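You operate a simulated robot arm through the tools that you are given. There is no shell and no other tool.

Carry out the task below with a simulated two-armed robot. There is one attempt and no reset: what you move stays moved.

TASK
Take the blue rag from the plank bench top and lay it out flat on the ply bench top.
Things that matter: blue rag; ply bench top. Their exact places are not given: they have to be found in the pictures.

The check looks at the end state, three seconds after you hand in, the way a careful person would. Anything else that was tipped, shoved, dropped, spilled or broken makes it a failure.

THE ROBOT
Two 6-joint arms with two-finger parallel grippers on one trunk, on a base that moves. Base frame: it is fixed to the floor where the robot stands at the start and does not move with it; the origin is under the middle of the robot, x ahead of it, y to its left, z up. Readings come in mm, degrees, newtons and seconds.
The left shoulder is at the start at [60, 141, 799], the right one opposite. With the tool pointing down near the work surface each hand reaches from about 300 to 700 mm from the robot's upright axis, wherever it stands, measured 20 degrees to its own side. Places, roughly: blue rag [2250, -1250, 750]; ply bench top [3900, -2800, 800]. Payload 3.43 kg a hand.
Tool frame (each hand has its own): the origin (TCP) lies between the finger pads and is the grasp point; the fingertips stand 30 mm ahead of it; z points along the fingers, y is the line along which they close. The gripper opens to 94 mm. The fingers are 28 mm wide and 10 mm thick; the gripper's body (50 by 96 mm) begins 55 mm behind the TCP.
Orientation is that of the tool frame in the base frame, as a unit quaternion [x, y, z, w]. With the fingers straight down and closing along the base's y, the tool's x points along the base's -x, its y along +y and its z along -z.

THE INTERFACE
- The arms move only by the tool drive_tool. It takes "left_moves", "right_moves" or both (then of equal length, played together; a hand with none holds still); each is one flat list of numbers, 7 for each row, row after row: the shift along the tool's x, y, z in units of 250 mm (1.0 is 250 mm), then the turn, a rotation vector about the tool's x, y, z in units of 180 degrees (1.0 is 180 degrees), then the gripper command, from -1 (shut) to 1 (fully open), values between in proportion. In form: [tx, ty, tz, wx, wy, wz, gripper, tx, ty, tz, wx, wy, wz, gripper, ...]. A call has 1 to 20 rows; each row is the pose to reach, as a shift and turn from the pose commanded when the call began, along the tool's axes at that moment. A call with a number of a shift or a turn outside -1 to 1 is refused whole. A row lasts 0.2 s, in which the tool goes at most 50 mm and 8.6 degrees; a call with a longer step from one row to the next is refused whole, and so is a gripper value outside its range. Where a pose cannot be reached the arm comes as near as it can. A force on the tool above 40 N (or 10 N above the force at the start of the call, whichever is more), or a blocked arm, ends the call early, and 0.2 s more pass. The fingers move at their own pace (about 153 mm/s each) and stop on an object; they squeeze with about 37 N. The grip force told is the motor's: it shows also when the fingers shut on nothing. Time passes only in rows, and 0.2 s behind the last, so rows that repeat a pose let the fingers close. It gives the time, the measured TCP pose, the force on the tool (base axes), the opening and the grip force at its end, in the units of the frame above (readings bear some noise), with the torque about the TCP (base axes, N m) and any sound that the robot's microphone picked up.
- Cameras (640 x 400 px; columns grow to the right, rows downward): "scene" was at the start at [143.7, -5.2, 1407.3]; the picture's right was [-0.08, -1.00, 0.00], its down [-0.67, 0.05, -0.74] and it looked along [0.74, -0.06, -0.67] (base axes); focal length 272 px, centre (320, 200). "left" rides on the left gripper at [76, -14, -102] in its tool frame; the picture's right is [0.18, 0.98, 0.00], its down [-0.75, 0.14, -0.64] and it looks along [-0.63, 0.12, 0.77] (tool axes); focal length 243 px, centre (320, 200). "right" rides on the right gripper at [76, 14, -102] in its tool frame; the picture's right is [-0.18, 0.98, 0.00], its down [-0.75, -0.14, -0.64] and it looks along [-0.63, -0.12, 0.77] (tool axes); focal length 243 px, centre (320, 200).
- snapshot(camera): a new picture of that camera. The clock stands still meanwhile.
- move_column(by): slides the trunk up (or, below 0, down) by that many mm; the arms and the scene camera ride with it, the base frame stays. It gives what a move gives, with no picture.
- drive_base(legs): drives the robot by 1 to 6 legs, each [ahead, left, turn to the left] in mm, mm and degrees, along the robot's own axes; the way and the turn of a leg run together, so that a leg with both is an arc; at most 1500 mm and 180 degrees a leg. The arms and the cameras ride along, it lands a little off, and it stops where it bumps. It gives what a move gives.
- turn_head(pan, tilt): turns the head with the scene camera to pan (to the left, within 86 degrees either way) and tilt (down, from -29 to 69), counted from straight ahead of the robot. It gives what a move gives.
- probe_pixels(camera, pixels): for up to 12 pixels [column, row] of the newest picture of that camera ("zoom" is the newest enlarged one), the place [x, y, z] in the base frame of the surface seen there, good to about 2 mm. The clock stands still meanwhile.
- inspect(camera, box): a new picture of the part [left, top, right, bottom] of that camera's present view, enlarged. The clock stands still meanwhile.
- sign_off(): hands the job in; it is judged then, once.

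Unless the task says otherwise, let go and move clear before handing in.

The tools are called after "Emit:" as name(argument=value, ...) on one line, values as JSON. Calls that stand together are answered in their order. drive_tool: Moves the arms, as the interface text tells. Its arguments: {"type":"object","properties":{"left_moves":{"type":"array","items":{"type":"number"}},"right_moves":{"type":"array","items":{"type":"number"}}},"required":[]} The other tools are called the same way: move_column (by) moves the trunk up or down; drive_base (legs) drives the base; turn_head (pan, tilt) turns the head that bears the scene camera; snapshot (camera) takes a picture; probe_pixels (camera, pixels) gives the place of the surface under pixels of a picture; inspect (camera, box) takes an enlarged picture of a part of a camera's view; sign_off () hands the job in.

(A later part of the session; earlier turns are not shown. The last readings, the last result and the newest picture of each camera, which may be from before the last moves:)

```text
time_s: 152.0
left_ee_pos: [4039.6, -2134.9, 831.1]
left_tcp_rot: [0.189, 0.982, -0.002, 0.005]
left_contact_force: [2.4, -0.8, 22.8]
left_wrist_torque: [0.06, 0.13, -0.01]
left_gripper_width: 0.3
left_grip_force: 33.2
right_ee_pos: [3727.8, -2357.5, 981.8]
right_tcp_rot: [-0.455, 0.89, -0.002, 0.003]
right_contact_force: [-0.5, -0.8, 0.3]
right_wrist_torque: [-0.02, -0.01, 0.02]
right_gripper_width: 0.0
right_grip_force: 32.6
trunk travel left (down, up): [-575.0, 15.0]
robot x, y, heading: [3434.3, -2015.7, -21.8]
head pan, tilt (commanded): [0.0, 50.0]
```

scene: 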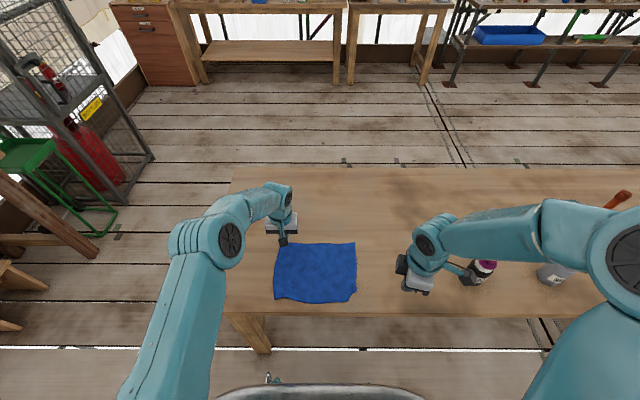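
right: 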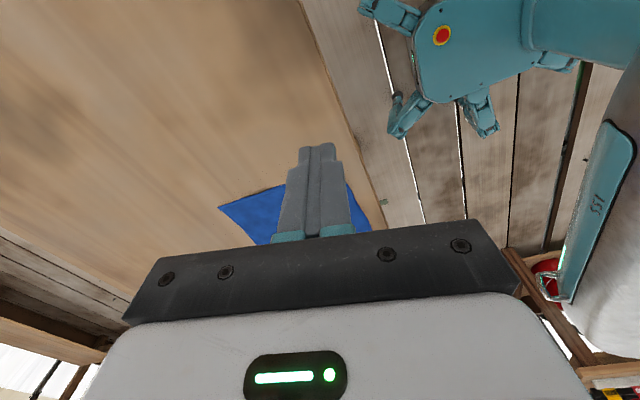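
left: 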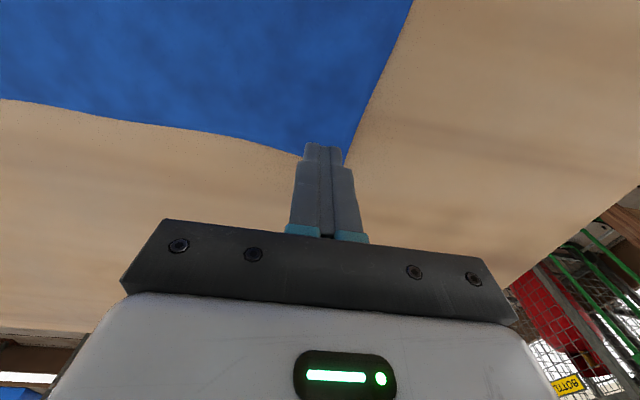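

Contact is 23 N; I'll ease 1 mm and pull along the diagonal: 44 mm forward and 54 mm left.

Emit:
drive_tool(left_moves=[0, 0, -0.004, 0, 0, 0, -1, -0.018, 0.022, -0.004, 0, 0, 0, -1, -0.035, 0.043, -0.004, 0, 0, 0, -1, -0.053, 0.065, -0.004, 0, 0, 0, -1, -0.07, 0.086, -0.004, 0, 0, 0, -1, -0.088, 0.108, -0.004, 0, 0, 0, -1, -0.106, 0.13, -0.004, 0, 0, 0, -1, -0.123, 0.151, -0.004, 0, 0, 0, -1, -0.141, 0.173, -0.004, 0, 0, 0, -1, -0.158, 0.194, -0.004, 0, 0, 0, -1, -0.176, 0.216, -0.004, 0, 0, 0, -1])

Emit:
inspect(camera="scene", box=[230, 200, 380, 320])

```text
time_s: 154.4
left_ee_pos: [4097.3, -2101.7, 832.2]
left_tcp_rot: [0.189, 0.982, -0.002, 0.004]
left_contact_force: [-6.7, -4.2, 30.8]
left_wrist_torque: [-0.06, 0.5, 0.06]
left_gripper_width: 0.0
left_grip_force: 33.1
right_ee_pos: [3725.9, -2357.4, 981.5]
right_tcp_rot: [-0.454, 0.891, -0.002, 0.004]
right_contact_force: [0.3, 0.5, 0.5]
right_wrist_torque: [-0.05, 0.0, 0.02]
right_gripper_width: 0.0
right_grip_force: 33.2
trunk travel left (down, up): [-575.0, 15.0]
robot x, y, heading: [3437.3, -2015.0, -21.8]
head pan, tilt (commanded): [0.0, 50.0]
```

```text
3.33 times, centred on (305, 260) of scene
```

zoom: 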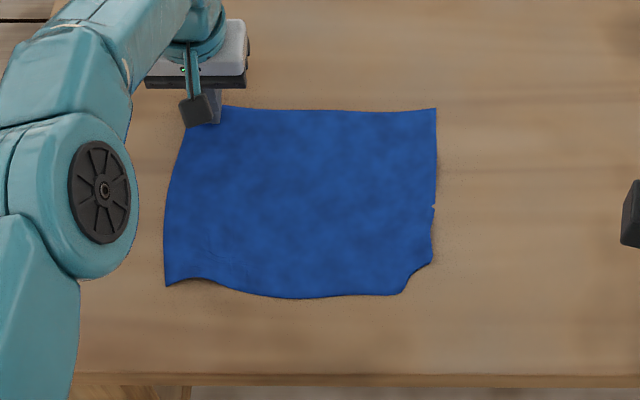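

The rag slid but C's tip stayed tucked. I'll lift the left hand away, then pinch near C with the right hand and lift that corner so the tip falls open.

Emit:
drive_tool(left_moves=[0, 0, -0.02, 0, 0, 0, -1, 0, 0, -0.08, 0, 0, 0, -1, 0, 0, -0.2, 0, 0, 0, -1, 0, 0.05, -0.35, 0, 0, 0, -1, 0.1, 0.15, -0.5, 0, 0, 0, -1, 0.25, 0.25, -0.6, 0, 0, 0, -1, 0.4, 0.35, -0.6, 0, 0, 0, -1, 0.55, 0.4, -0.6, 0, 0, 0, -1, 0.7, 0.4, -0.6, 0, 0, 0, -1, 0.7, 0.4, -0.6, 0, 0, 0, -1])

Emit:
inspect(camera="scene", box=[230, 200, 380, 320])

Emit:
probe_pixels(camera="zoom", pixels=[[437, 109], [430, 262], [402, 293], [415, 276], [432, 235], [435, 206], [360, 295], [300, 298], [167, 285], [320, 200], [380, 270]])

```text
refused: row 5 steps farther than a row can; nothing moved
```

```text
3.33 times, centred on (305, 260) of scene
```

zoom: 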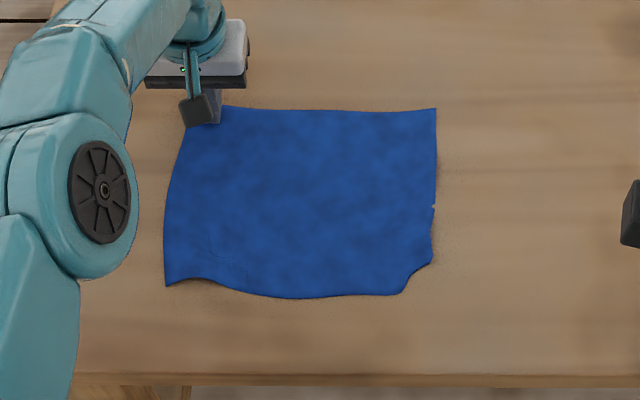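

```text
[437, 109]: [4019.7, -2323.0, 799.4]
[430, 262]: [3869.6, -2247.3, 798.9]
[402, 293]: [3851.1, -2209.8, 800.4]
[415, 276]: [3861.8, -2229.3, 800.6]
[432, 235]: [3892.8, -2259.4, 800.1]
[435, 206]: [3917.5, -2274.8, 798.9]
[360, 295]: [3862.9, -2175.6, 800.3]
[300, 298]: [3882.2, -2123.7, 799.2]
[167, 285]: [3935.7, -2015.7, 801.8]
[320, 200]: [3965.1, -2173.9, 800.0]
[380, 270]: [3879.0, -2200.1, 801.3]
```

One step was slightly too long; I'll repeat the left-hand retreat with smaller steps.

Emit:
drive_tool(left_moves=[0, 0, -0.02, 0, 0, 0, -1, 0, 0, -0.08, 0, 0, 0, -1, 0, 0, -0.2, 0, 0, 0, -1, 0, 0.05, -0.35, 0, 0, 0, -1, 0.05, 0.12, -0.48, 0, 0, 0, -1, 0.15, 0.22, -0.56, 0, 0, 0, -1, 0.28, 0.3, -0.6, 0, 0, 0, -1, 0.42, 0.38, -0.6, 0, 0, 0, -1, 0.56, 0.4, -0.6, 0, 0, 0, -1, 0.7, 0.4, -0.6, 0, 0, 0, -1, 0.7, 0.4, -0.6, 0, 0, 0, -1])

Emit:
inspect(camera="scene", box=[230, 200, 380, 320])

Emit:
probe_pixels(camera="zoom", pixels=[[437, 109], [430, 262], [402, 293], [415, 276], [432, 235], [435, 206], [360, 295], [300, 298], [167, 285], [190, 108]])

```text
time_s: 156.8
left_ee_pos: [3976.9, -1944.2, 975.7]
left_tcp_rot: [0.189, 0.982, -0.001, 0.001]
left_contact_force: [-0.3, -0.4, 0.2]
left_wrist_torque: [0.05, 0.04, 0.04]
left_gripper_width: 0.1
left_grip_force: 33.1
right_ee_pos: [3730.5, -2358.2, 980.1]
right_tcp_rot: [-0.455, 0.89, -0.001, 0.002]
right_contact_force: [0.5, -0.1, -1.2]
right_wrist_torque: [-0.01, -0.01, 0.05]
right_gripper_width: 0.0
right_grip_force: 32.4
trunk travel left (down, up): [-575.0, 15.0]
robot x, y, heading: [3437.8, -2014.6, -21.7]
head pan, tilt (commanded): [0.0, 50.0]
```

```text
3.33 times, centred on (305, 260) of scene
```

zoom: 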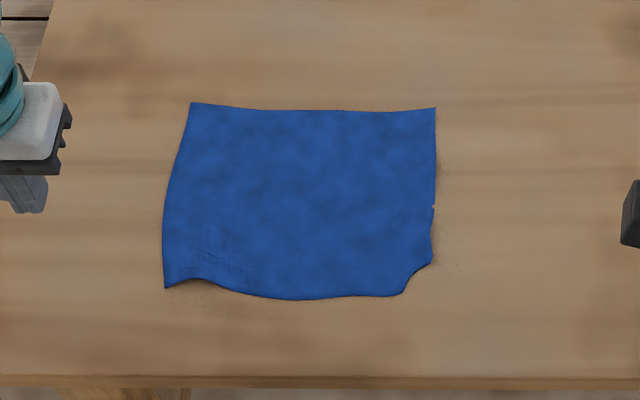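

```text
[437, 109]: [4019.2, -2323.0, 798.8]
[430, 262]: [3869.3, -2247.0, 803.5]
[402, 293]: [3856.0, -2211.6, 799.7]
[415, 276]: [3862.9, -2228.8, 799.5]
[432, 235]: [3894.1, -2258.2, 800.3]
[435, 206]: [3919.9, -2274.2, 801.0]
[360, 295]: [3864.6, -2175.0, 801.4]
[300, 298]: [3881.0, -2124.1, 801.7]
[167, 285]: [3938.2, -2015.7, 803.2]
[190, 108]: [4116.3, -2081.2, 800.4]
```

The last pull already shrank the tucked tip (now roughly 27×21 mm), so pulling unrolls it. I'll press with the left hand just inside the middle of the left edge and pull the rag left; first I move above that spot.

Emit:
drive_tool(left_moves=[-0.085, -0.098, 0.05, 0, 0, 0, -1, -0.17, -0.196, 0.12, 0, 0, 0, -1, -0.255, -0.293, 0.2, 0, 0, 0, -1, -0.34, -0.391, 0.3, 0, 0, 0, -1, -0.34, -0.391, 0.42, 0, 0, 0, -1, -0.34, -0.391, 0.5, 0, 0, 0, -1, -0.34, -0.391, 0.54, 0, 0, 0, -1, -0.34, -0.391, 0.56, 0, 0, 0, -1, -0.34, -0.391, 0.57, 0, 0, 0, -1])

Emit:
snapshot(camera="left")

```text
time_s: 158.8
left_ee_pos: [4016.6, -2064.8, 834.6]
left_tcp_rot: [0.19, 0.982, -0.001, 0.001]
left_contact_force: [-0.3, 0.7, -0.6]
left_wrist_torque: [0.01, 0.03, 0.02]
left_gripper_width: 0.0
left_grip_force: 33.1
right_ee_pos: [3730.5, -2358.7, 979.8]
right_tcp_rot: [-0.455, 0.891, -0.001, 0.002]
right_contact_force: [0.5, -0.3, 0.3]
right_wrist_torque: [0.01, 0.02, 0.02]
right_gripper_width: 0.0
right_grip_force: 33.1
trunk travel left (down, up): [-575.0, 15.0]
robot x, y, heading: [3435.9, -2016.3, -22.0]
head pan, tilt (commanded): [0.0, 50.0]
```

```text
taken
```

left: 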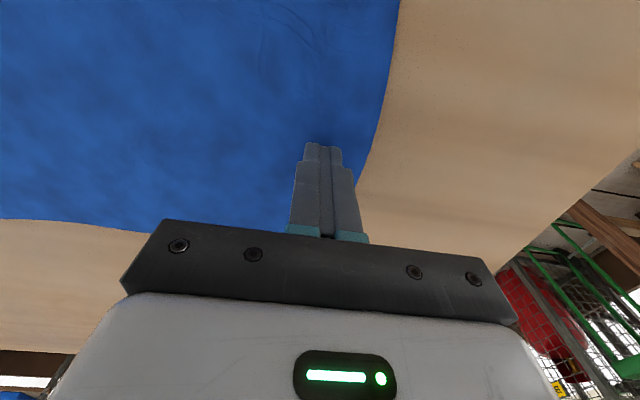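

The tips are just above the rag's left edge. I'll press lightly and pull 80 mm to the left.

Emit:
drive_tool(left_moves=[0, 0, 0.01, 0, 0, 0, -1, 0, 0, 0.016, 0, 0, 0, -1, 0, 0.03, 0.016, 0, 0, 0, -1, 0, 0.06, 0.016, 0, 0, 0, -1, 0, 0.09, 0.016, 0, 0, 0, -1, 0, 0.12, 0.016, 0, 0, 0, -1, 0, 0.15, 0.016, 0, 0, 0, -1, 0, 0.18, 0.016, 0, 0, 0, -1, 0, 0.21, 0.016, 0, 0, 0, -1, 0, 0.24, 0.016, 0, 0, 0, -1, 0, 0.27, 0.016, 0, 0, 0, -1, 0, 0.3, 0.016, 0, 0, 0, -1, 0, 0.32, 0.016, 0, 0, 0, -1])

Emit:
inspect(camera="scene", box=[210, 200, 380, 320])

```text
time_s: 161.6
left_ee_pos: [4047.2, -1992.4, 831.5]
left_tcp_rot: [0.189, 0.982, -0.001, 0.001]
left_contact_force: [-0.8, -0.3, 4.6]
left_wrist_torque: [0.01, -0.01, -0.01]
left_gripper_width: 0.0
left_grip_force: 32.9
right_ee_pos: [3728.4, -2358.2, 979.6]
right_tcp_rot: [-0.455, 0.891, -0.002, 0.002]
right_contact_force: [-0.3, -0.3, -0.1]
right_wrist_torque: [0.03, 0.01, 0.04]
right_gripper_width: 0.0
right_grip_force: 32.0
trunk travel left (down, up): [-575.0, 15.0]
robot x, y, heading: [3436.3, -2011.7, -21.9]
head pan, tilt (commanded): [0.0, 50.0]
```

```text
3.33 times, centred on (295, 260) of scene
```

zoom: 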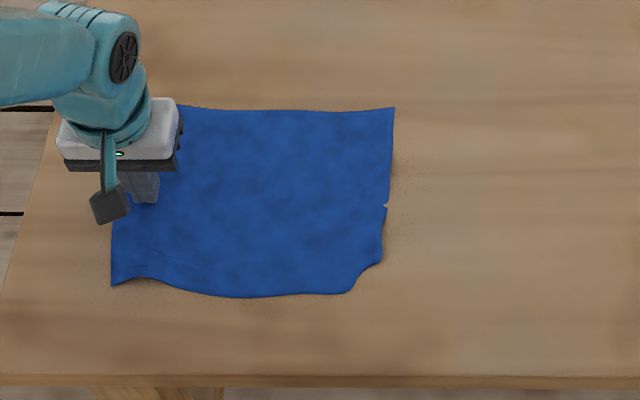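

The rag slid without unrolling the tip further, so I'll use the lift approach. First the left hand goes up and away, then I re-measure.

Emit:
drive_tool(left_moves=[0, 0, -0.02, 0, 0, 0, -1, 0, 0, -0.08, 0, 0, 0, -1, 0, 0, -0.2, 0, 0, 0, -1, 0.05, 0, -0.35, 0, 0, 0, -1, 0.12, 0.05, -0.5, 0, 0, 0, -1, 0.24, 0.1, -0.6, 0, 0, 0, -1, 0.4, 0.15, -0.6, 0, 0, 0, -1, 0.4, 0.15, -0.6, 0, 0, 0, -1])

Emit:
inspect(camera="scene", box=[210, 200, 380, 320])

Emit:
probe_pixels(camera="zoom", pixels=[[394, 109], [381, 262], [349, 292], [365, 275], [383, 240], [387, 206], [320, 296], [250, 297], [113, 286], [150, 280], [140, 110]])

```text
time_s: 163.4
left_ee_pos: [3966.7, -1919.4, 975.4]
left_tcp_rot: [0.189, 0.982, -0.001, 0.001]
left_contact_force: [0.3, -1.1, -0.7]
left_wrist_torque: [0.04, 0.06, 0.01]
left_gripper_width: 0.0
left_grip_force: 32.7
right_ee_pos: [3730.6, -2358.4, 978.8]
right_tcp_rot: [-0.454, 0.891, 0.0, 0.003]
right_contact_force: [0.1, -0.6, 0.8]
right_wrist_torque: [-0.01, 0.04, 0.02]
right_gripper_width: 0.0
right_grip_force: 33.6
trunk travel left (down, up): [-575.0, 15.0]
robot x, y, heading: [3433.7, -2012.7, -21.6]
head pan, tilt (commanded): [0.0, 50.0]
```

```text
3.33 times, centred on (295, 260) of scene
```

zoom: 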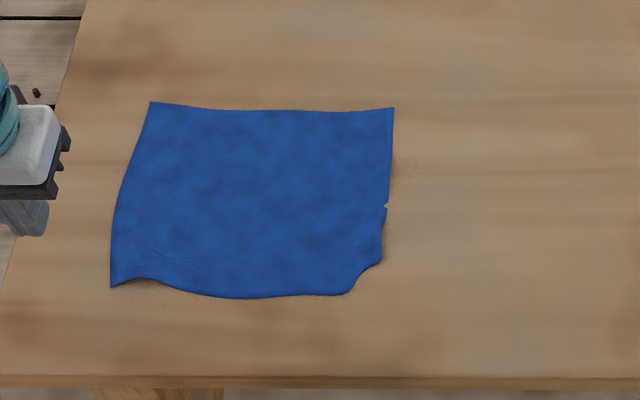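

```text
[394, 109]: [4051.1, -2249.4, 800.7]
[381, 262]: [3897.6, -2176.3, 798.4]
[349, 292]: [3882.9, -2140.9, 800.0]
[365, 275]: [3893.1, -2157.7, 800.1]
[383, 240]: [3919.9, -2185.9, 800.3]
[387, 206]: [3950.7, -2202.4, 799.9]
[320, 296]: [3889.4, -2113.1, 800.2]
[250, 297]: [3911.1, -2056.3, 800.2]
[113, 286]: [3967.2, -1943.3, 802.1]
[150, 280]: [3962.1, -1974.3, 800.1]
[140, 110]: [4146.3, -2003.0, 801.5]
```

The outline is D [3967,-1943], B [4051,-2249], with C's tip tucked behind the line [3898,-2176]–[3883,-2141]. I'll bring the right hand toward a point about 60 mm from C along the hem, in two moves, turning it 13° to match.

Emit:
drive_tool(right_moves=[-0.145, -0.018, 0, 0, 0, -0.02, -0.5, -0.29, -0.036, 0, 0, 0, -0.04, 0.28, -0.435, -0.054, 0, 0, 0, -0.06, 0.28, -0.58, -0.072, 0, 0, 0, -0.072, 0.28, -0.58, -0.072, 0, 0, 0, -0.072, 0.28])

Emit:
snapshot(camera="right")

```text
time_s: 164.6
left_ee_pos: [3963.3, -1918.8, 977.6]
left_tcp_rot: [0.189, 0.982, -0.001, 0.002]
left_contact_force: [0.1, 0.2, 0.5]
left_wrist_torque: [0.03, -0.04, 0.02]
left_gripper_width: 0.1
left_grip_force: 33.3
right_ee_pos: [3828.3, -2251.5, 980.2]
right_tcp_rot: [-0.552, 0.834, -0.002, 0.003]
right_contact_force: [-0.7, 0.3, -0.3]
right_wrist_torque: [0.02, -0.03, 0.0]
right_gripper_width: 60.3
right_grip_force: 0.1
trunk travel left (down, up): [-575.0, 15.0]
robot x, y, heading: [3440.2, -2015.6, -22.0]
head pan, tilt (commanded): [0.0, 50.0]
```

```text
taken
```

right: 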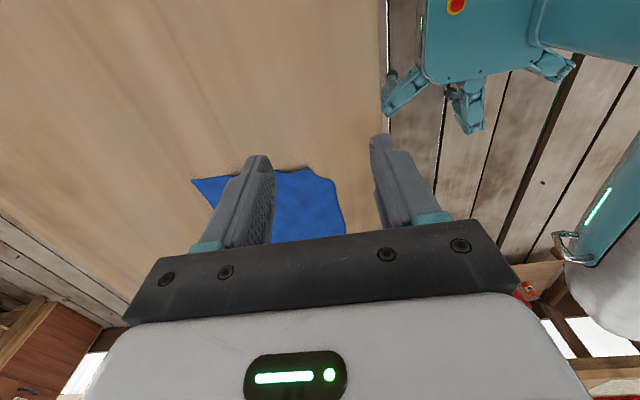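

Orientation now matches the hem. I'll complete the move over the pinch spot and descend close to the cloth.

Emit:
drive_tool(right_moves=[-0.138, -0.052, 0, 0, 0, 0, 0.28, -0.276, -0.104, 0.03, 0, 0, 0, 0.28, -0.413, -0.156, 0.1, 0, 0, 0, 0.28, -0.551, -0.208, 0.2, 0, 0, 0, 0.28, -0.551, -0.208, 0.34, 0, 0, 0, 0.28, -0.551, -0.208, 0.46, 0, 0, 0, 0.28, -0.551, -0.208, 0.55, 0, 0, 0, 0.28, -0.551, -0.208, 0.57, 0, 0, 0, 0.28, -0.551, -0.208, 0.57, 0, 0, 0, 0.28])

Emit:
snapshot(camera="right")

Emit:
inspect(camera="scene", box=[210, 200, 380, 320])

```text
time_s: 166.6
left_ee_pos: [3965.4, -1918.0, 977.7]
left_tcp_rot: [0.189, 0.982, -0.002, 0.001]
left_contact_force: [0.8, -0.1, 0.0]
left_wrist_torque: [-0.01, 0.01, -0.01]
left_gripper_width: 0.0
left_grip_force: 32.9
right_ee_pos: [3930.3, -2143.4, 839.5]
right_tcp_rot: [-0.553, 0.833, -0.002, 0.003]
right_contact_force: [0.1, 0.1, 0.1]
right_wrist_torque: [0.03, 0.02, 0.02]
right_gripper_width: 60.0
right_grip_force: 0.0
trunk travel left (down, up): [-575.0, 15.0]
robot x, y, heading: [3438.4, -2013.4, -21.9]
head pan, tilt (commanded): [0.0, 50.0]
```

```text
taken
```

right: 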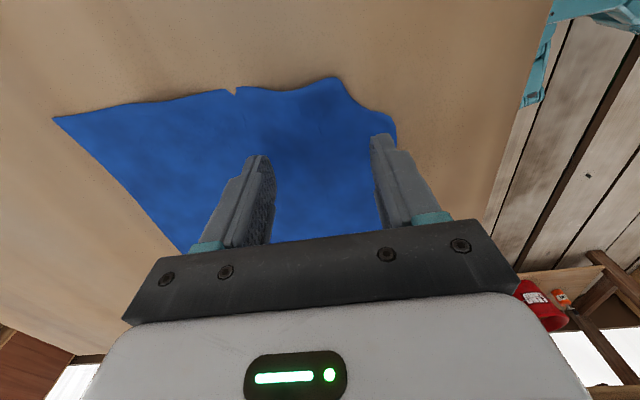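

```text
3.33 times, centred on (295, 260) of scene
```

zoom: 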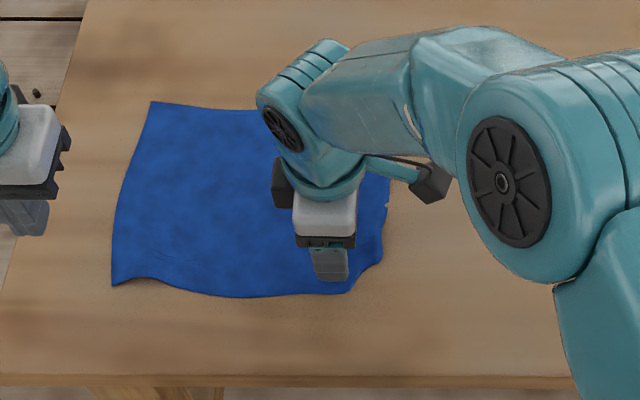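

The outer finger is close to the tucked region, so I'll shift 12 mm away from C, press, and close halfway.

Emit:
drive_tool(right_moves=[-0.03, -0.01, 0, 0, 0, 0, 0.28, -0.05, -0.014, 0.012, 0, 0, 0, 0.28, -0.05, -0.014, 0.028, 0, 0, 0, 0.28, -0.05, -0.014, 0.036, 0, 0, 0, 0.28, -0.05, -0.014, 0.039, 0, 0, 0, 0.2, -0.05, -0.014, 0.039, 0, 0, 0, 0.1, -0.05, -0.014, 0.039, 0, 0, 0, 0, -0.05, -0.014, 0.039, 0, 0, 0, -0.1, -0.05, -0.014, 0.039, 0, 0, 0, -0.2, -0.05, -0.014, 0.039, 0, 0, 0, -0.3])

Emit:
inspect(camera="right", box=[140, 40, 500, 265])

```text
time_s: 168.8
left_ee_pos: [3964.8, -1918.7, 977.5]
left_tcp_rot: [0.188, 0.982, -0.001, 0.001]
left_contact_force: [-0.2, 0.7, -0.6]
left_wrist_torque: [0.02, 0.0, 0.03]
left_gripper_width: 0.1
left_grip_force: 32.9
right_ee_pos: [3940.1, -2133.7, 830.9]
right_tcp_rot: [-0.553, 0.833, -0.003, 0.004]
right_contact_force: [3.0, -1.6, 20.3]
right_wrist_torque: [0.08, 0.36, 0.0]
right_gripper_width: 31.4
right_grip_force: 0.0
trunk travel left (down, up): [-575.0, 15.0]
robot x, y, heading: [3435.0, -2013.9, -21.6]
head pan, tilt (commanded): [0.0, 50.0]
```

```text
1.78 times, centred on (320, 152) of right
```

zoom: 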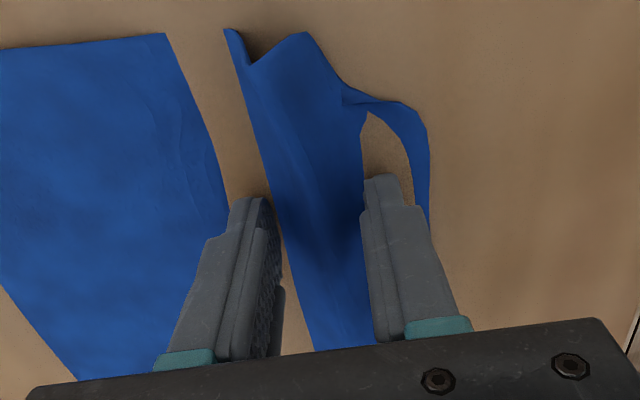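

A tall fold stands between the fingers. I'll close fully.

Emit:
drive_tool(right_moves=[0, 0, -0.002, 0, 0, 0, -0.4, 0, 0, -0.003, 0, 0, 0, -0.5, 0, 0, -0.003, 0, 0, 0, -0.6, 0, 0, -0.003, 0, 0, 0, -0.7, 0, 0, -0.003, 0, 0, 0, -0.8, 0, 0, -0.003, 0, 0, 0, -0.9, 0, 0, -0.003, 0, 0, 0, -1, 0, 0, -0.003, 0, 0, 0, -1, 0, 0, -0.003, 0, 0, 0, -1])

Emit:
inspect(camera="right", box=[140, 40, 500, 265])

```text
time_s: 170.8
left_ee_pos: [3963.9, -1917.5, 978.2]
left_tcp_rot: [0.189, 0.982, -0.001, 0.002]
left_contact_force: [0.4, 0.0, -1.0]
left_wrist_torque: [0.0, -0.01, 0.02]
left_gripper_width: 0.0
left_grip_force: 33.0
right_ee_pos: [3939.7, -2134.8, 831.0]
right_tcp_rot: [-0.553, 0.833, -0.003, 0.003]
right_contact_force: [-2.5, 0.0, 12.2]
right_wrist_torque: [0.01, 0.19, 0.0]
right_gripper_width: 2.5
right_grip_force: 36.6
trunk travel left (down, up): [-575.0, 15.0]
robot x, y, heading: [3436.8, -2016.0, -21.7]
head pan, tilt (commanded): [0.0, 50.0]
```

```text
1.78 times, centred on (320, 152) of right
```

zoom: 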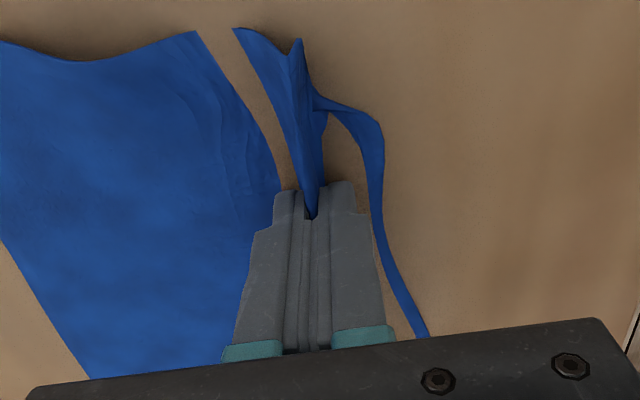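

Pinched at 2.5 mm. I'll lift 120 mm so corner C hangs free.

Emit:
drive_tool(right_moves=[0, 0, -0.03, 0, 0, 0, -1, 0, 0, -0.08, 0, 0, 0, -1, 0, 0, -0.13, 0, 0, 0, -1, 0, 0, -0.18, 0, 0, 0, -1, 0, 0, -0.23, 0, 0, 0, -1, 0, 0, -0.28, 0, 0, 0, -1, 0, 0, -0.33, 0, 0, 0, -1, 0, 0, -0.38, 0, 0, 0, -1, 0, 0, -0.43, 0, 0, 0, -1, 0, 0, -0.48, 0, 0, 0, -1, 0, 0, -0.48, 0, 0, 0, -1, 0, 0, -0.48, 0, 0, 0, -1])

Emit:
snapshot(camera="right")

Emit:
inspect(camera="scene", box=[210, 180, 380, 320])

Emit:
snapshot(camera="left")

```text
time_s: 173.4
left_ee_pos: [3964.7, -1918.1, 976.5]
left_tcp_rot: [0.19, 0.982, -0.001, 0.002]
left_contact_force: [1.7, -1.2, -0.3]
left_wrist_torque: [0.0, -0.01, -0.01]
left_gripper_width: 0.3
left_grip_force: 33.5
right_ee_pos: [3939.7, -2133.1, 950.2]
right_tcp_rot: [-0.553, 0.833, -0.002, 0.002]
right_contact_force: [0.8, 0.1, -0.8]
right_wrist_torque: [0.02, 0.01, -0.01]
right_gripper_width: 2.8
right_grip_force: 37.1
trunk travel left (down, up): [-575.0, 15.0]
robot x, y, heading: [3435.8, -2017.6, -21.9]
head pan, tilt (commanded): [0.0, 50.0]
```

```text
taken
```

right: 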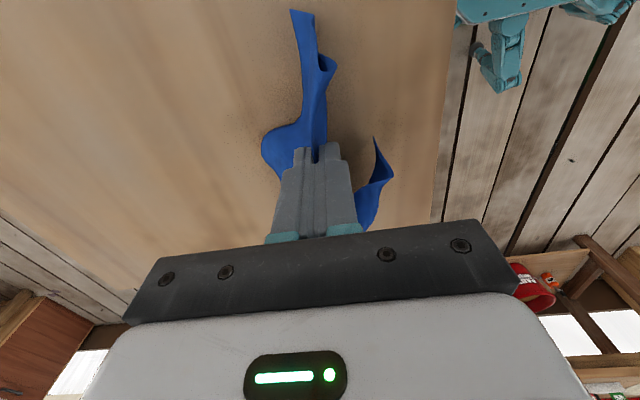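

```text
2.86 times, centred on (295, 250) of scene
```

zoom: 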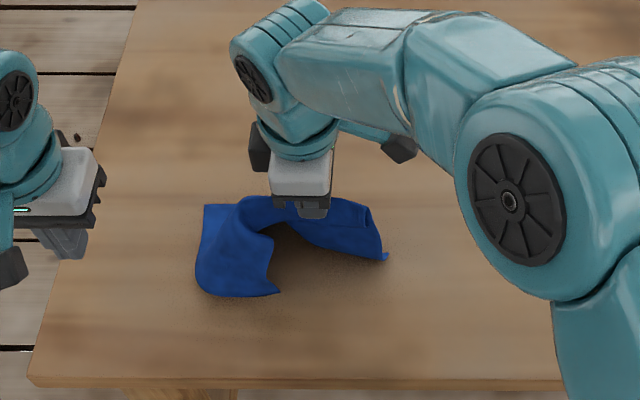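

```text
taken
```

left: 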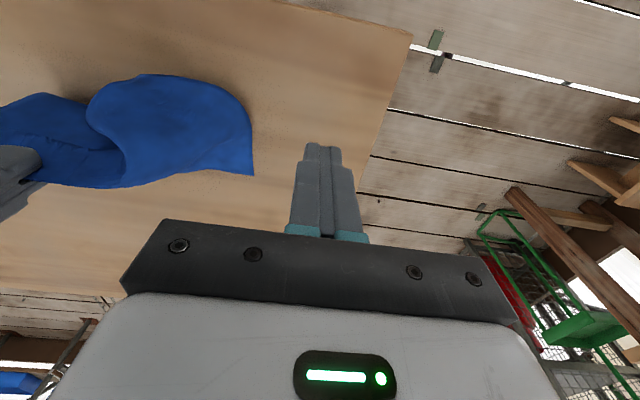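

The corner is up. I'll zoom in to see whether C's tip has opened.

Emit:
inspect(camera="scene", box=[260, 235, 360, 295])

Emit:
inspect(camera="right", box=[200, 0, 440, 160])

```text
6.40 times, centred on (310, 265) of scene
```

zoom: 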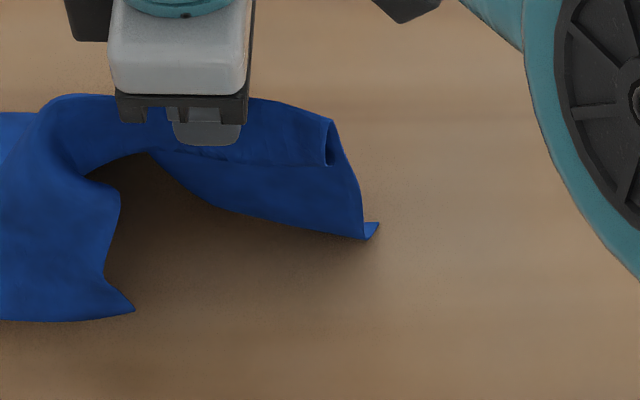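

```text
2.50 times, centred on (320, 80) of right
```

zoom: 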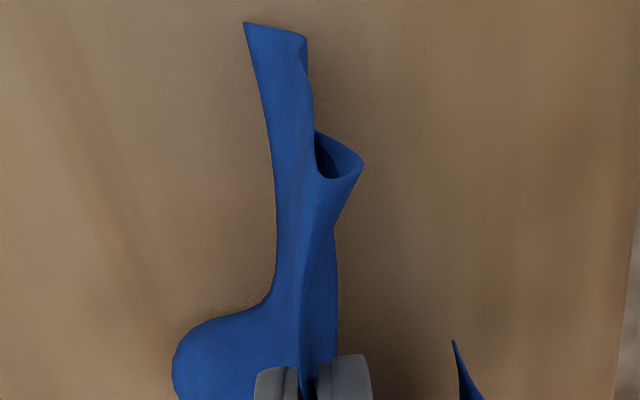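

C's tip is still curled in a small loop (right zoom 340,155). I'll lift a further 80 mm and jiggle gently to let it fall open.

Emit:
drive_tool(right_moves=[0, 0, -0.08, 0, 0, 0, -1, 0, 0, -0.16, 0, 0, 0, -1, 0, 0, -0.24, 0, 0, 0, -1, 0, 0, -0.32, 0, 0, 0, -1, 0, 0, -0.36, 0, 0, 0, -1, 0.1, 0, -0.36, 0, 0, 0, -1, 0.2, 0, -0.36, 0, 0, 0, -1, 0.05, 0, -0.36, 0, 0, 0, -1, -0.1, 0, -0.36, 0, 0, 0, -1, 0.05, 0, -0.36, 0, 0, 0, -1, 0.15, 0, -0.36, 0, 0, 0, -1, 0, 0, -0.36, 0, 0, 0, -1, 0, 0, -0.36, 0, 0, 0, -1, 0, 0, -0.36, 0, 0, 0, -1, 0, 0, -0.36, 0, 0, 0, -1])

Emit:
inspect(camera="scene", box=[220, 180, 380, 300])

Emit:
snapshot(camera="right")

Emit:
snapshot(camera="left")

```text
time_s: 176.6
left_ee_pos: [3964.0, -1920.3, 978.0]
left_tcp_rot: [0.19, 0.982, 0.0, 0.002]
left_contact_force: [-0.3, 0.4, -0.5]
left_wrist_torque: [0.02, -0.07, 0.01]
left_gripper_width: 0.0
left_grip_force: 32.9
right_ee_pos: [3940.0, -2135.8, 1039.3]
right_tcp_rot: [-0.552, 0.834, -0.001, 0.003]
right_contact_force: [0.4, -0.3, 0.1]
right_wrist_torque: [-0.01, 0.03, -0.01]
right_gripper_width: 2.4
right_grip_force: 37.0
trunk travel left (down, up): [-575.0, 15.0]
robot x, y, heading: [3435.7, -2013.9, -21.8]
head pan, tilt (commanded): [0.0, 50.0]
```

```text
3.33 times, centred on (300, 240) of scene
```

zoom: 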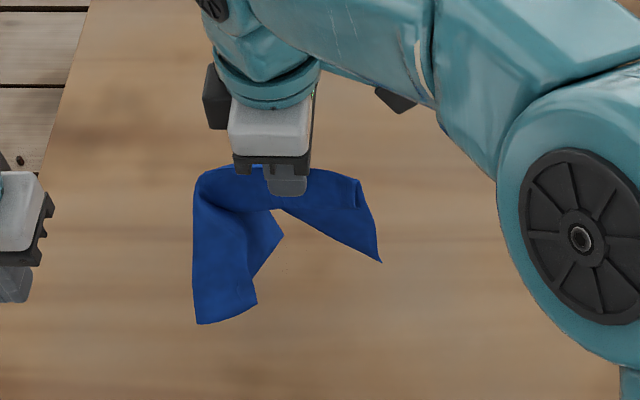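

```text
taken
```

right: 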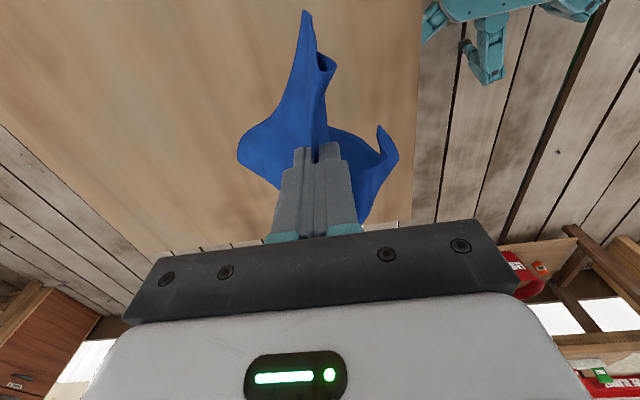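

```text
taken
```

left: 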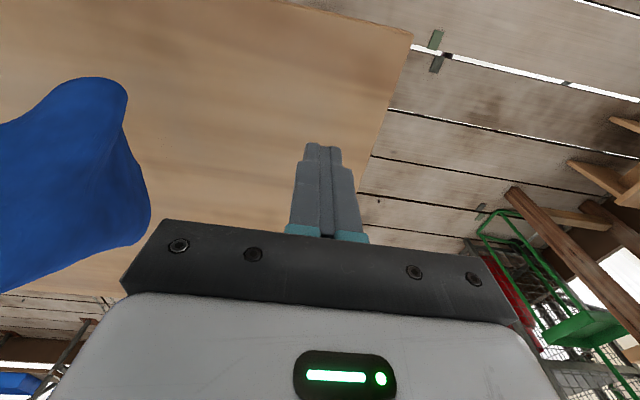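

The rag hangs fully from the right hand. I'll probe the visible hanging points to understand where each corner is.

Emit:
inspect(camera="scene", box=[250, 215, 350, 290])

Emit:
probe_pixels(camera="zoom", pixels=[[20, 340], [200, 300], [275, 95], [250, 100], [570, 170], [505, 30], [500, 60], [530, 100], [100, 150], [30, 60], [200, 150], [400, 60]])

```text
5.33 times, centred on (300, 252) of scene
```

zoom: 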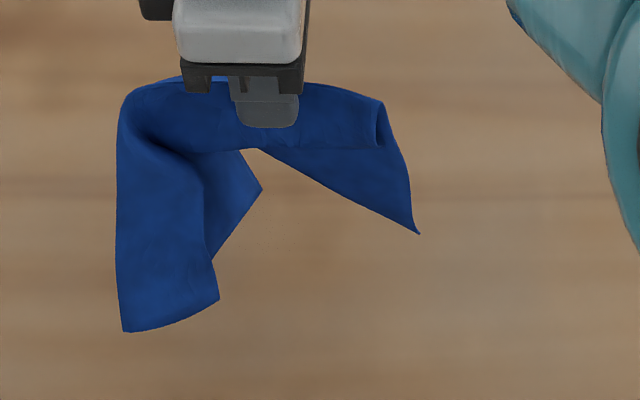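

```text
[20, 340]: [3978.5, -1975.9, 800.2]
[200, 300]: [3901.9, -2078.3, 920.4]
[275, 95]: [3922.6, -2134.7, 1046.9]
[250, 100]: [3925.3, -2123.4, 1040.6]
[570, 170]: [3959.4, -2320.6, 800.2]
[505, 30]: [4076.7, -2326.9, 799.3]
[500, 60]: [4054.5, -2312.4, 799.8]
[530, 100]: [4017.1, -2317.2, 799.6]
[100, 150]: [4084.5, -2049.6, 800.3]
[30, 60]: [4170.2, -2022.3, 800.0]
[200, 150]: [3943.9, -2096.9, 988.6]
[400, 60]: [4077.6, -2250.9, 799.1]
```

Emit:
probe_pixels(camera="zoom", pixels=[[124, 328], [217, 300], [258, 190], [416, 231], [382, 110], [378, 142], [390, 165], [240, 160], [330, 180], [125, 110], [160, 200], [350, 120]])

Emit:
inspect(camera="right", box=[200, 0, 440, 220])

```text
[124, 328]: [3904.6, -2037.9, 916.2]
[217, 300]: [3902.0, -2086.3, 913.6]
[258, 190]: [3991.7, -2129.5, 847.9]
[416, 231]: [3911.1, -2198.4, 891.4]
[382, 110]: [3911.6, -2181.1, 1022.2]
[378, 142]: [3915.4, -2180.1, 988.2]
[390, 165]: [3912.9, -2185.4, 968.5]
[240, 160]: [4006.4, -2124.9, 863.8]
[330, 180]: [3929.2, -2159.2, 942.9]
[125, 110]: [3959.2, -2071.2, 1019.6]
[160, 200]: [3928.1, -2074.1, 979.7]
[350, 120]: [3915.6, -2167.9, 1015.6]
```

```text
1.82 times, centred on (320, 110) of right
```

zoom: 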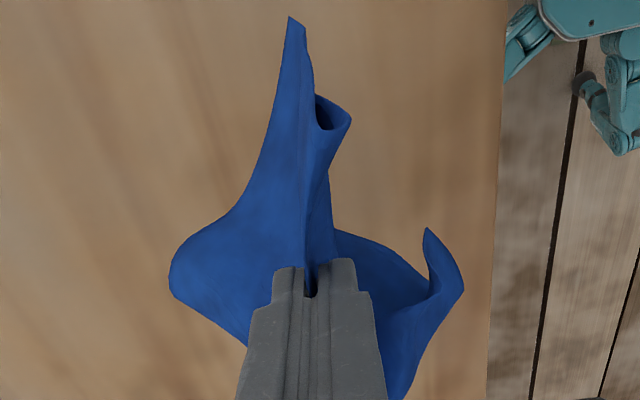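

The ridge runs from the right fingers to about [3959,-2071,1020] on the left. I'll probe the left camera's view of that side to see if the left hand can pinch it from above.

Emit:
probe_pixels(camera="left", pixels=[[85, 82], [120, 95], [120, 130], [140, 180], [148, 215], [130, 240], [80, 200], [40, 150], [20, 200], [60, 120], [10, 280], [60, 255]])

Emit:
inspect(camera="left", box=[0, 60, 200, 310])

```text
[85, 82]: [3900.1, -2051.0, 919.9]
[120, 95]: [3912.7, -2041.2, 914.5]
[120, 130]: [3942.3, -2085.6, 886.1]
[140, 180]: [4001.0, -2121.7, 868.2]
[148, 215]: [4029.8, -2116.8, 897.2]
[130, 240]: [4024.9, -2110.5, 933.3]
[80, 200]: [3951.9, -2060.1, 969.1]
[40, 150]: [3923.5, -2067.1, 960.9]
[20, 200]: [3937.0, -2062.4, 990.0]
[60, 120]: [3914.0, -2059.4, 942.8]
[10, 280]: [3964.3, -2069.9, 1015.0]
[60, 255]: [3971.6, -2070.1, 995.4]
```

```text
1.60 times, centred on (100, 185) of left
```

zoom: 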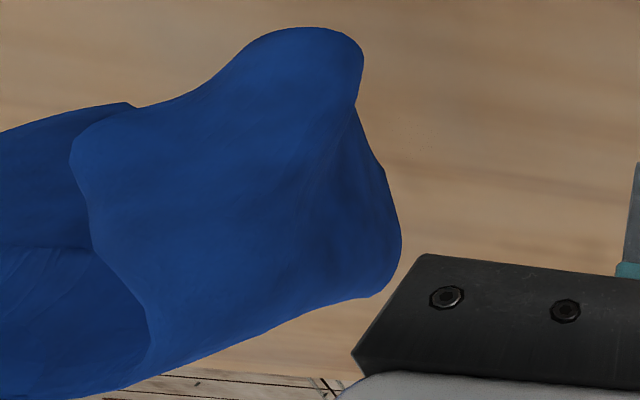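

I'll lay the rag down again with the right hand: first forward to a start point over the bench, then back-and-right while lowering so the far and left parts trail out.

Emit:
drive_tool(right_moves=[0.013, -0.07, 0.02, 0, 0, 0, -1, 0.026, -0.14, 0.05, 0, 0, 0, -1, 0.038, -0.21, 0.09, 0, 0, 0, -1, 0.051, -0.28, 0.13, 0, 0, 0, -1, 0.064, -0.348, 0.17, 0, 0, 0, -1, 0.064, -0.348, 0.176, 0, 0, 0, -1, 0.064, -0.348, 0.176, 0, 0, 0, -1])

Emit:
inspect(camera="scene", box=[230, 170, 390, 290])

```text
time_s: 178.2
left_ee_pos: [3965.2, -1919.0, 977.0]
left_tcp_rot: [0.189, 0.982, -0.001, 0.003]
left_contact_force: [-0.2, 0.3, 1.1]
left_wrist_torque: [-0.01, -0.01, 0.0]
left_gripper_width: 0.0
left_grip_force: 33.2
right_ee_pos: [4013.7, -2181.5, 996.3]
right_tcp_rot: [-0.553, 0.833, -0.001, 0.003]
right_contact_force: [0.2, 0.9, -0.2]
right_wrist_torque: [0.02, -0.01, 0.01]
right_gripper_width: 2.3
right_grip_force: 37.2
trunk travel left (down, up): [-575.0, 15.0]
robot x, y, heading: [3436.4, -2014.0, -21.8]
head pan, tilt (commanded): [0.0, 50.0]
```

```text
3.33 times, centred on (310, 230) of scene
```

zoom: 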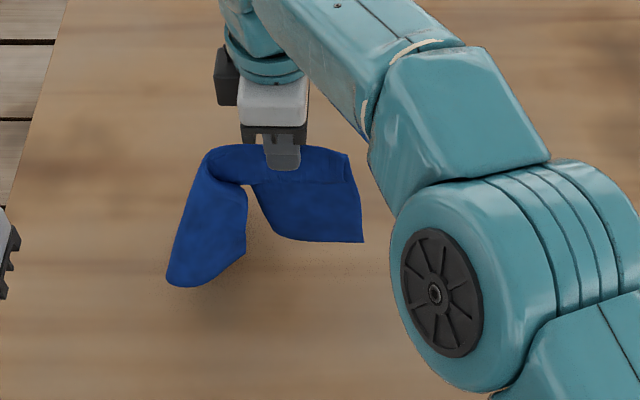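

The rag is in position with its lowest corner just above the bench. I'll draw back and right while lowering.

Emit:
drive_tool(right_moves=[0.028, 0.024, 0.04, 0, 0, 0, -1, 0.067, 0.058, 0.08, 0, 0, 0, -1, 0.112, 0.096, 0.116, 0, 0, 0, -1, 0.162, 0.139, 0.148, 0, 0, 0, -1, 0.213, 0.182, 0.18, 0, 0, 0, -1, 0.263, 0.226, 0.212, 0, 0, 0, -1, 0.314, 0.269, 0.244, 0, 0, 0, -1, 0.37, 0.317, 0.28, 0, 0, 0, -1, 0.426, 0.365, 0.316, 0, 0, 0, -1, 0.482, 0.413, 0.356, 0, 0, 0, -1, 0.538, 0.461, 0.396, 0, 0, 0, -1, 0.594, 0.509, 0.436, 0, 0, 0, -1, 0.644, 0.552, 0.468, 0, 0, 0, -1])

Emit:
inspect(camera="scene", box=[230, 190, 390, 310])

Emit:
snapshot(camera="right")

Emit:
snapshot(camera="left")

```text
time_s: 181.0
left_ee_pos: [3965.7, -1919.0, 977.4]
left_tcp_rot: [0.189, 0.982, -0.001, 0.002]
left_contact_force: [0.2, -1.0, -0.4]
left_wrist_torque: [-0.02, 0.01, 0.02]
left_gripper_width: 0.1
left_grip_force: 33.5
right_ee_pos: [3823.9, -2277.5, 876.3]
right_tcp_rot: [-0.552, 0.834, -0.001, 0.002]
right_contact_force: [0.3, 0.9, -0.2]
right_wrist_torque: [-0.01, -0.02, 0.0]
right_gripper_width: 2.7
right_grip_force: 37.4
trunk travel left (down, up): [-575.0, 15.0]
robot x, y, heading: [3435.6, -2013.2, -21.7]
head pan, tilt (commanded): [0.0, 50.0]
```

```text
3.33 times, centred on (310, 250) of scene
```

zoom: 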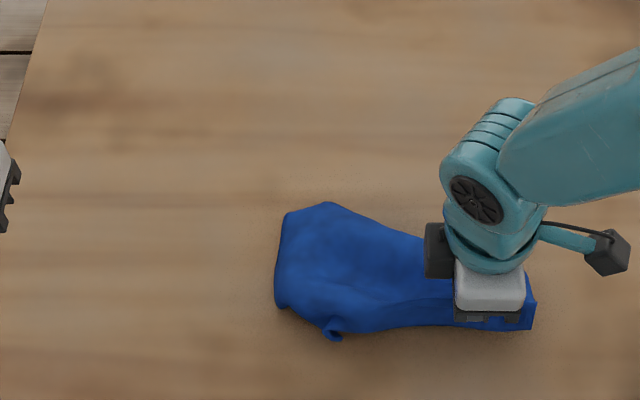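

```text
taken
```

right: 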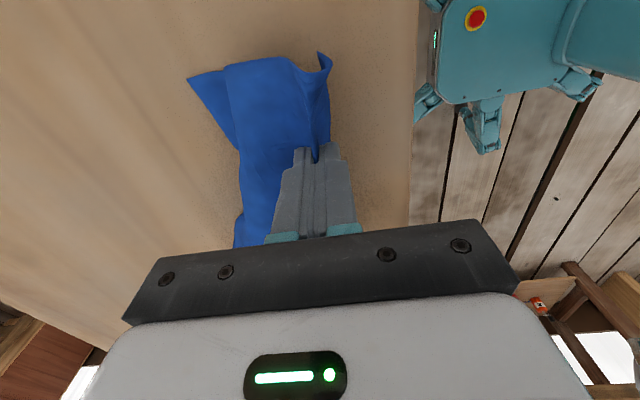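

```text
taken
```

left: 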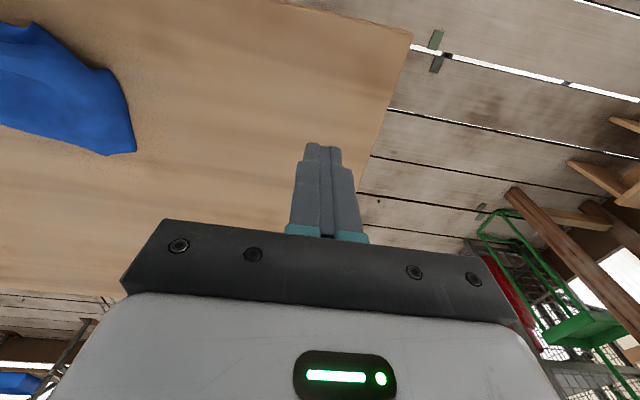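

The rag trails left but is partly folded. I'll probe the outline to see which parts are where.

Emit:
probe_pixels(camera="zoom", pixels=[[330, 205], [285, 215], [276, 300], [330, 335], [340, 320], [300, 260], [370, 225], [420, 240], [400, 300], [430, 325], [530, 325], [535, 305]])

Emit:
probe_pixels(camera="right", pixels=[[190, 78], [230, 70], [320, 55], [328, 70], [305, 70], [240, 145], [235, 220], [237, 244], [270, 120], [328, 110], [300, 130]])

Emit:
inspect(camera="right", box=[160, 20, 400, 250])

```text
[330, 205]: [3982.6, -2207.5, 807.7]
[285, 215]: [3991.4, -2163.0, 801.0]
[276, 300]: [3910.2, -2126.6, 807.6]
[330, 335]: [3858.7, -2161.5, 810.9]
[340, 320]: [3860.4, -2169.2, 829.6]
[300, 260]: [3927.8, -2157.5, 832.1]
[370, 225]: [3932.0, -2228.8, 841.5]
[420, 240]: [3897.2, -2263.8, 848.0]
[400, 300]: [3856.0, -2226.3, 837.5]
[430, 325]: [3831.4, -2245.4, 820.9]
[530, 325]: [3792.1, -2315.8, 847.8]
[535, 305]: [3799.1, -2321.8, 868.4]
```

```text
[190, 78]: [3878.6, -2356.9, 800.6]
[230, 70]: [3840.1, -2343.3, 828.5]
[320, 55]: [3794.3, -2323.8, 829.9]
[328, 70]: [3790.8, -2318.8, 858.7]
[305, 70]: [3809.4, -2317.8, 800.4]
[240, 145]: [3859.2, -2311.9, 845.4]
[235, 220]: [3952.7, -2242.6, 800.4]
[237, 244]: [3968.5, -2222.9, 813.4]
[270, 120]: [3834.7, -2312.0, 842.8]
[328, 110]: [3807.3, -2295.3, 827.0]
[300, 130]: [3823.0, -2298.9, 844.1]
```

```text
1.74 times, centred on (280, 135) of right
```

zoom: 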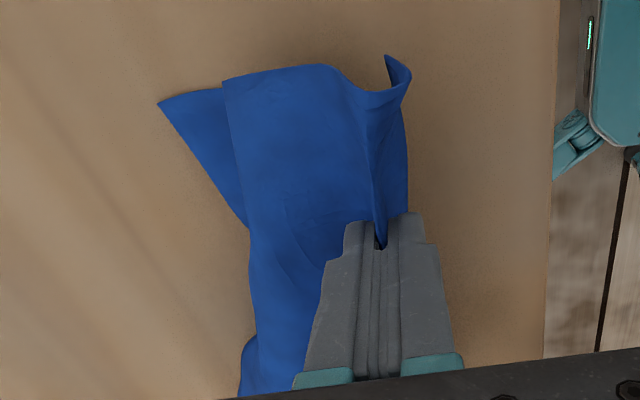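

C's tip now hangs open (right zoom 390,60). I'll lower the hand to the bench, moving slightly forward so the hem strip trails out toward the robot.

Emit:
drive_tool(right_moves=[-0.005, -0.012, 0.03, 0, 0, 0, -1, -0.01, -0.026, 0.06, 0, 0, 0, -1, -0.015, -0.042, 0.09, 0, 0, 0, -1, -0.02, -0.06, 0.12, 0, 0, 0, -1, -0.025, -0.08, 0.145, 0, 0, 0, -1, -0.03, -0.09, 0.16, 0, 0, 0, -1, -0.03, -0.09, 0.16, 0, 0, 0, -1])

Emit:
inspect(camera="right", box=[160, 20, 480, 250])

Emit:
inspect(camera="scene", box=[230, 190, 390, 310])

```text
time_s: 182.6
left_ee_pos: [3964.5, -1917.8, 977.9]
left_tcp_rot: [0.19, 0.982, -0.001, 0.002]
left_contact_force: [0.3, 0.6, 0.7]
left_wrist_torque: [0.0, -0.02, 0.01]
left_gripper_width: 0.1
left_grip_force: 32.8
right_ee_pos: [3846.2, -2280.0, 839.4]
right_tcp_rot: [-0.553, 0.833, -0.002, 0.003]
right_contact_force: [-0.5, 0.0, 1.7]
right_wrist_torque: [-0.02, 0.06, 0.01]
right_gripper_width: 2.6
right_grip_force: 37.4
trunk travel left (down, up): [-575.0, 15.0]
robot x, y, heading: [3436.7, -2014.4, -21.7]
head pan, tilt (commanded): [0.0, 50.0]
```

```text
1.74 times, centred on (320, 135) of right
```

zoom: 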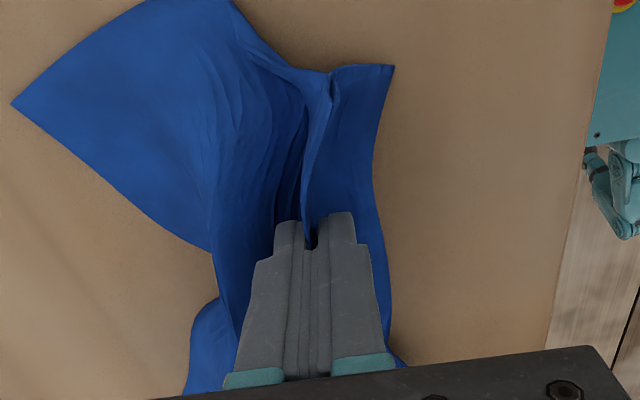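

```text
3.33 times, centred on (310, 250) of scene
```

zoom: 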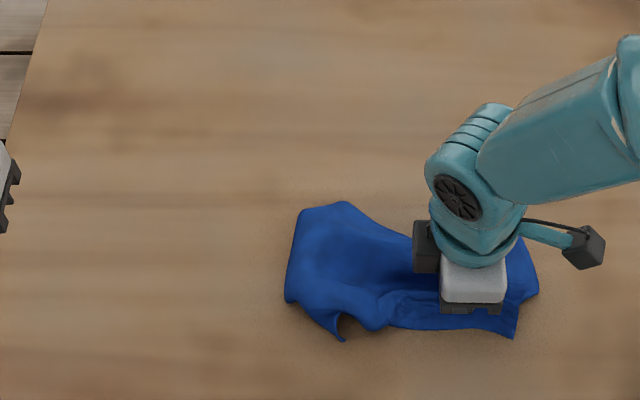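

C now lies open and sharp-cornered (right zoom 393,66). I'll press down lightly and open the fingers slowly to flatten the pinched fold.

Emit:
drive_tool(right_moves=[0, 0, 0.015, 0, 0, 0, -1, 0, 0, 0.03, 0, 0, 0, -1, 0, 0, 0.036, 0, 0, 0, -0.9, 0, 0, 0.036, 0, 0, 0, -0.75, 0, 0, 0.036, 0, 0, 0, -0.6, 0, 0, 0.036, 0, 0, 0, -0.45, 0, 0, 0.036, 0, 0, 0, -0.3, 0, 0, 0.036, 0, 0, 0, -0.15, 0, 0, 0.036, 0, 0, 0, 0, 0, 0, 0.036, 0, 0, 0, 0.15, 0, 0, 0.036, 0, 0, 0, 0.28])

Emit:
inspect(camera="right", box=[160, 20, 480, 250])

```text
time_s: 185.0
left_ee_pos: [3964.9, -1917.3, 977.2]
left_tcp_rot: [0.189, 0.982, -0.001, 0.002]
left_contact_force: [-0.3, -0.3, 0.3]
left_wrist_torque: [0.02, 0.0, -0.03]
left_gripper_width: 0.0
left_grip_force: 32.8
right_ee_pos: [3846.2, -2280.1, 832.5]
right_tcp_rot: [-0.552, 0.834, -0.004, 0.004]
right_contact_force: [8.0, -3.1, 37.9]
right_wrist_torque: [-0.05, 0.98, 0.09]
right_gripper_width: 54.8
right_grip_force: 0.1
trunk travel left (down, up): [-575.0, 15.0]
robot x, y, heading: [3436.7, -2013.3, -22.0]
head pan, tilt (commanded): [0.0, 50.0]
```

```text
1.74 times, centred on (320, 135) of right
```

zoom: 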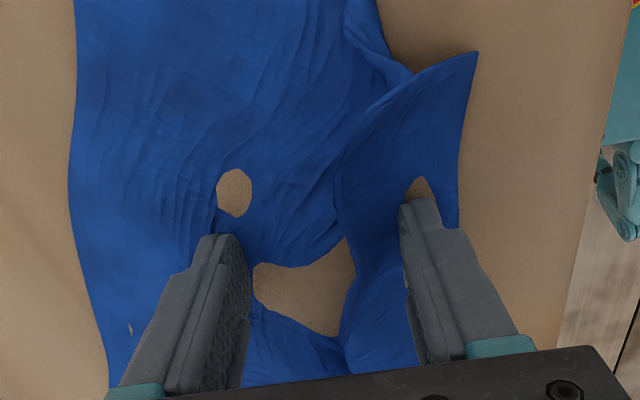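

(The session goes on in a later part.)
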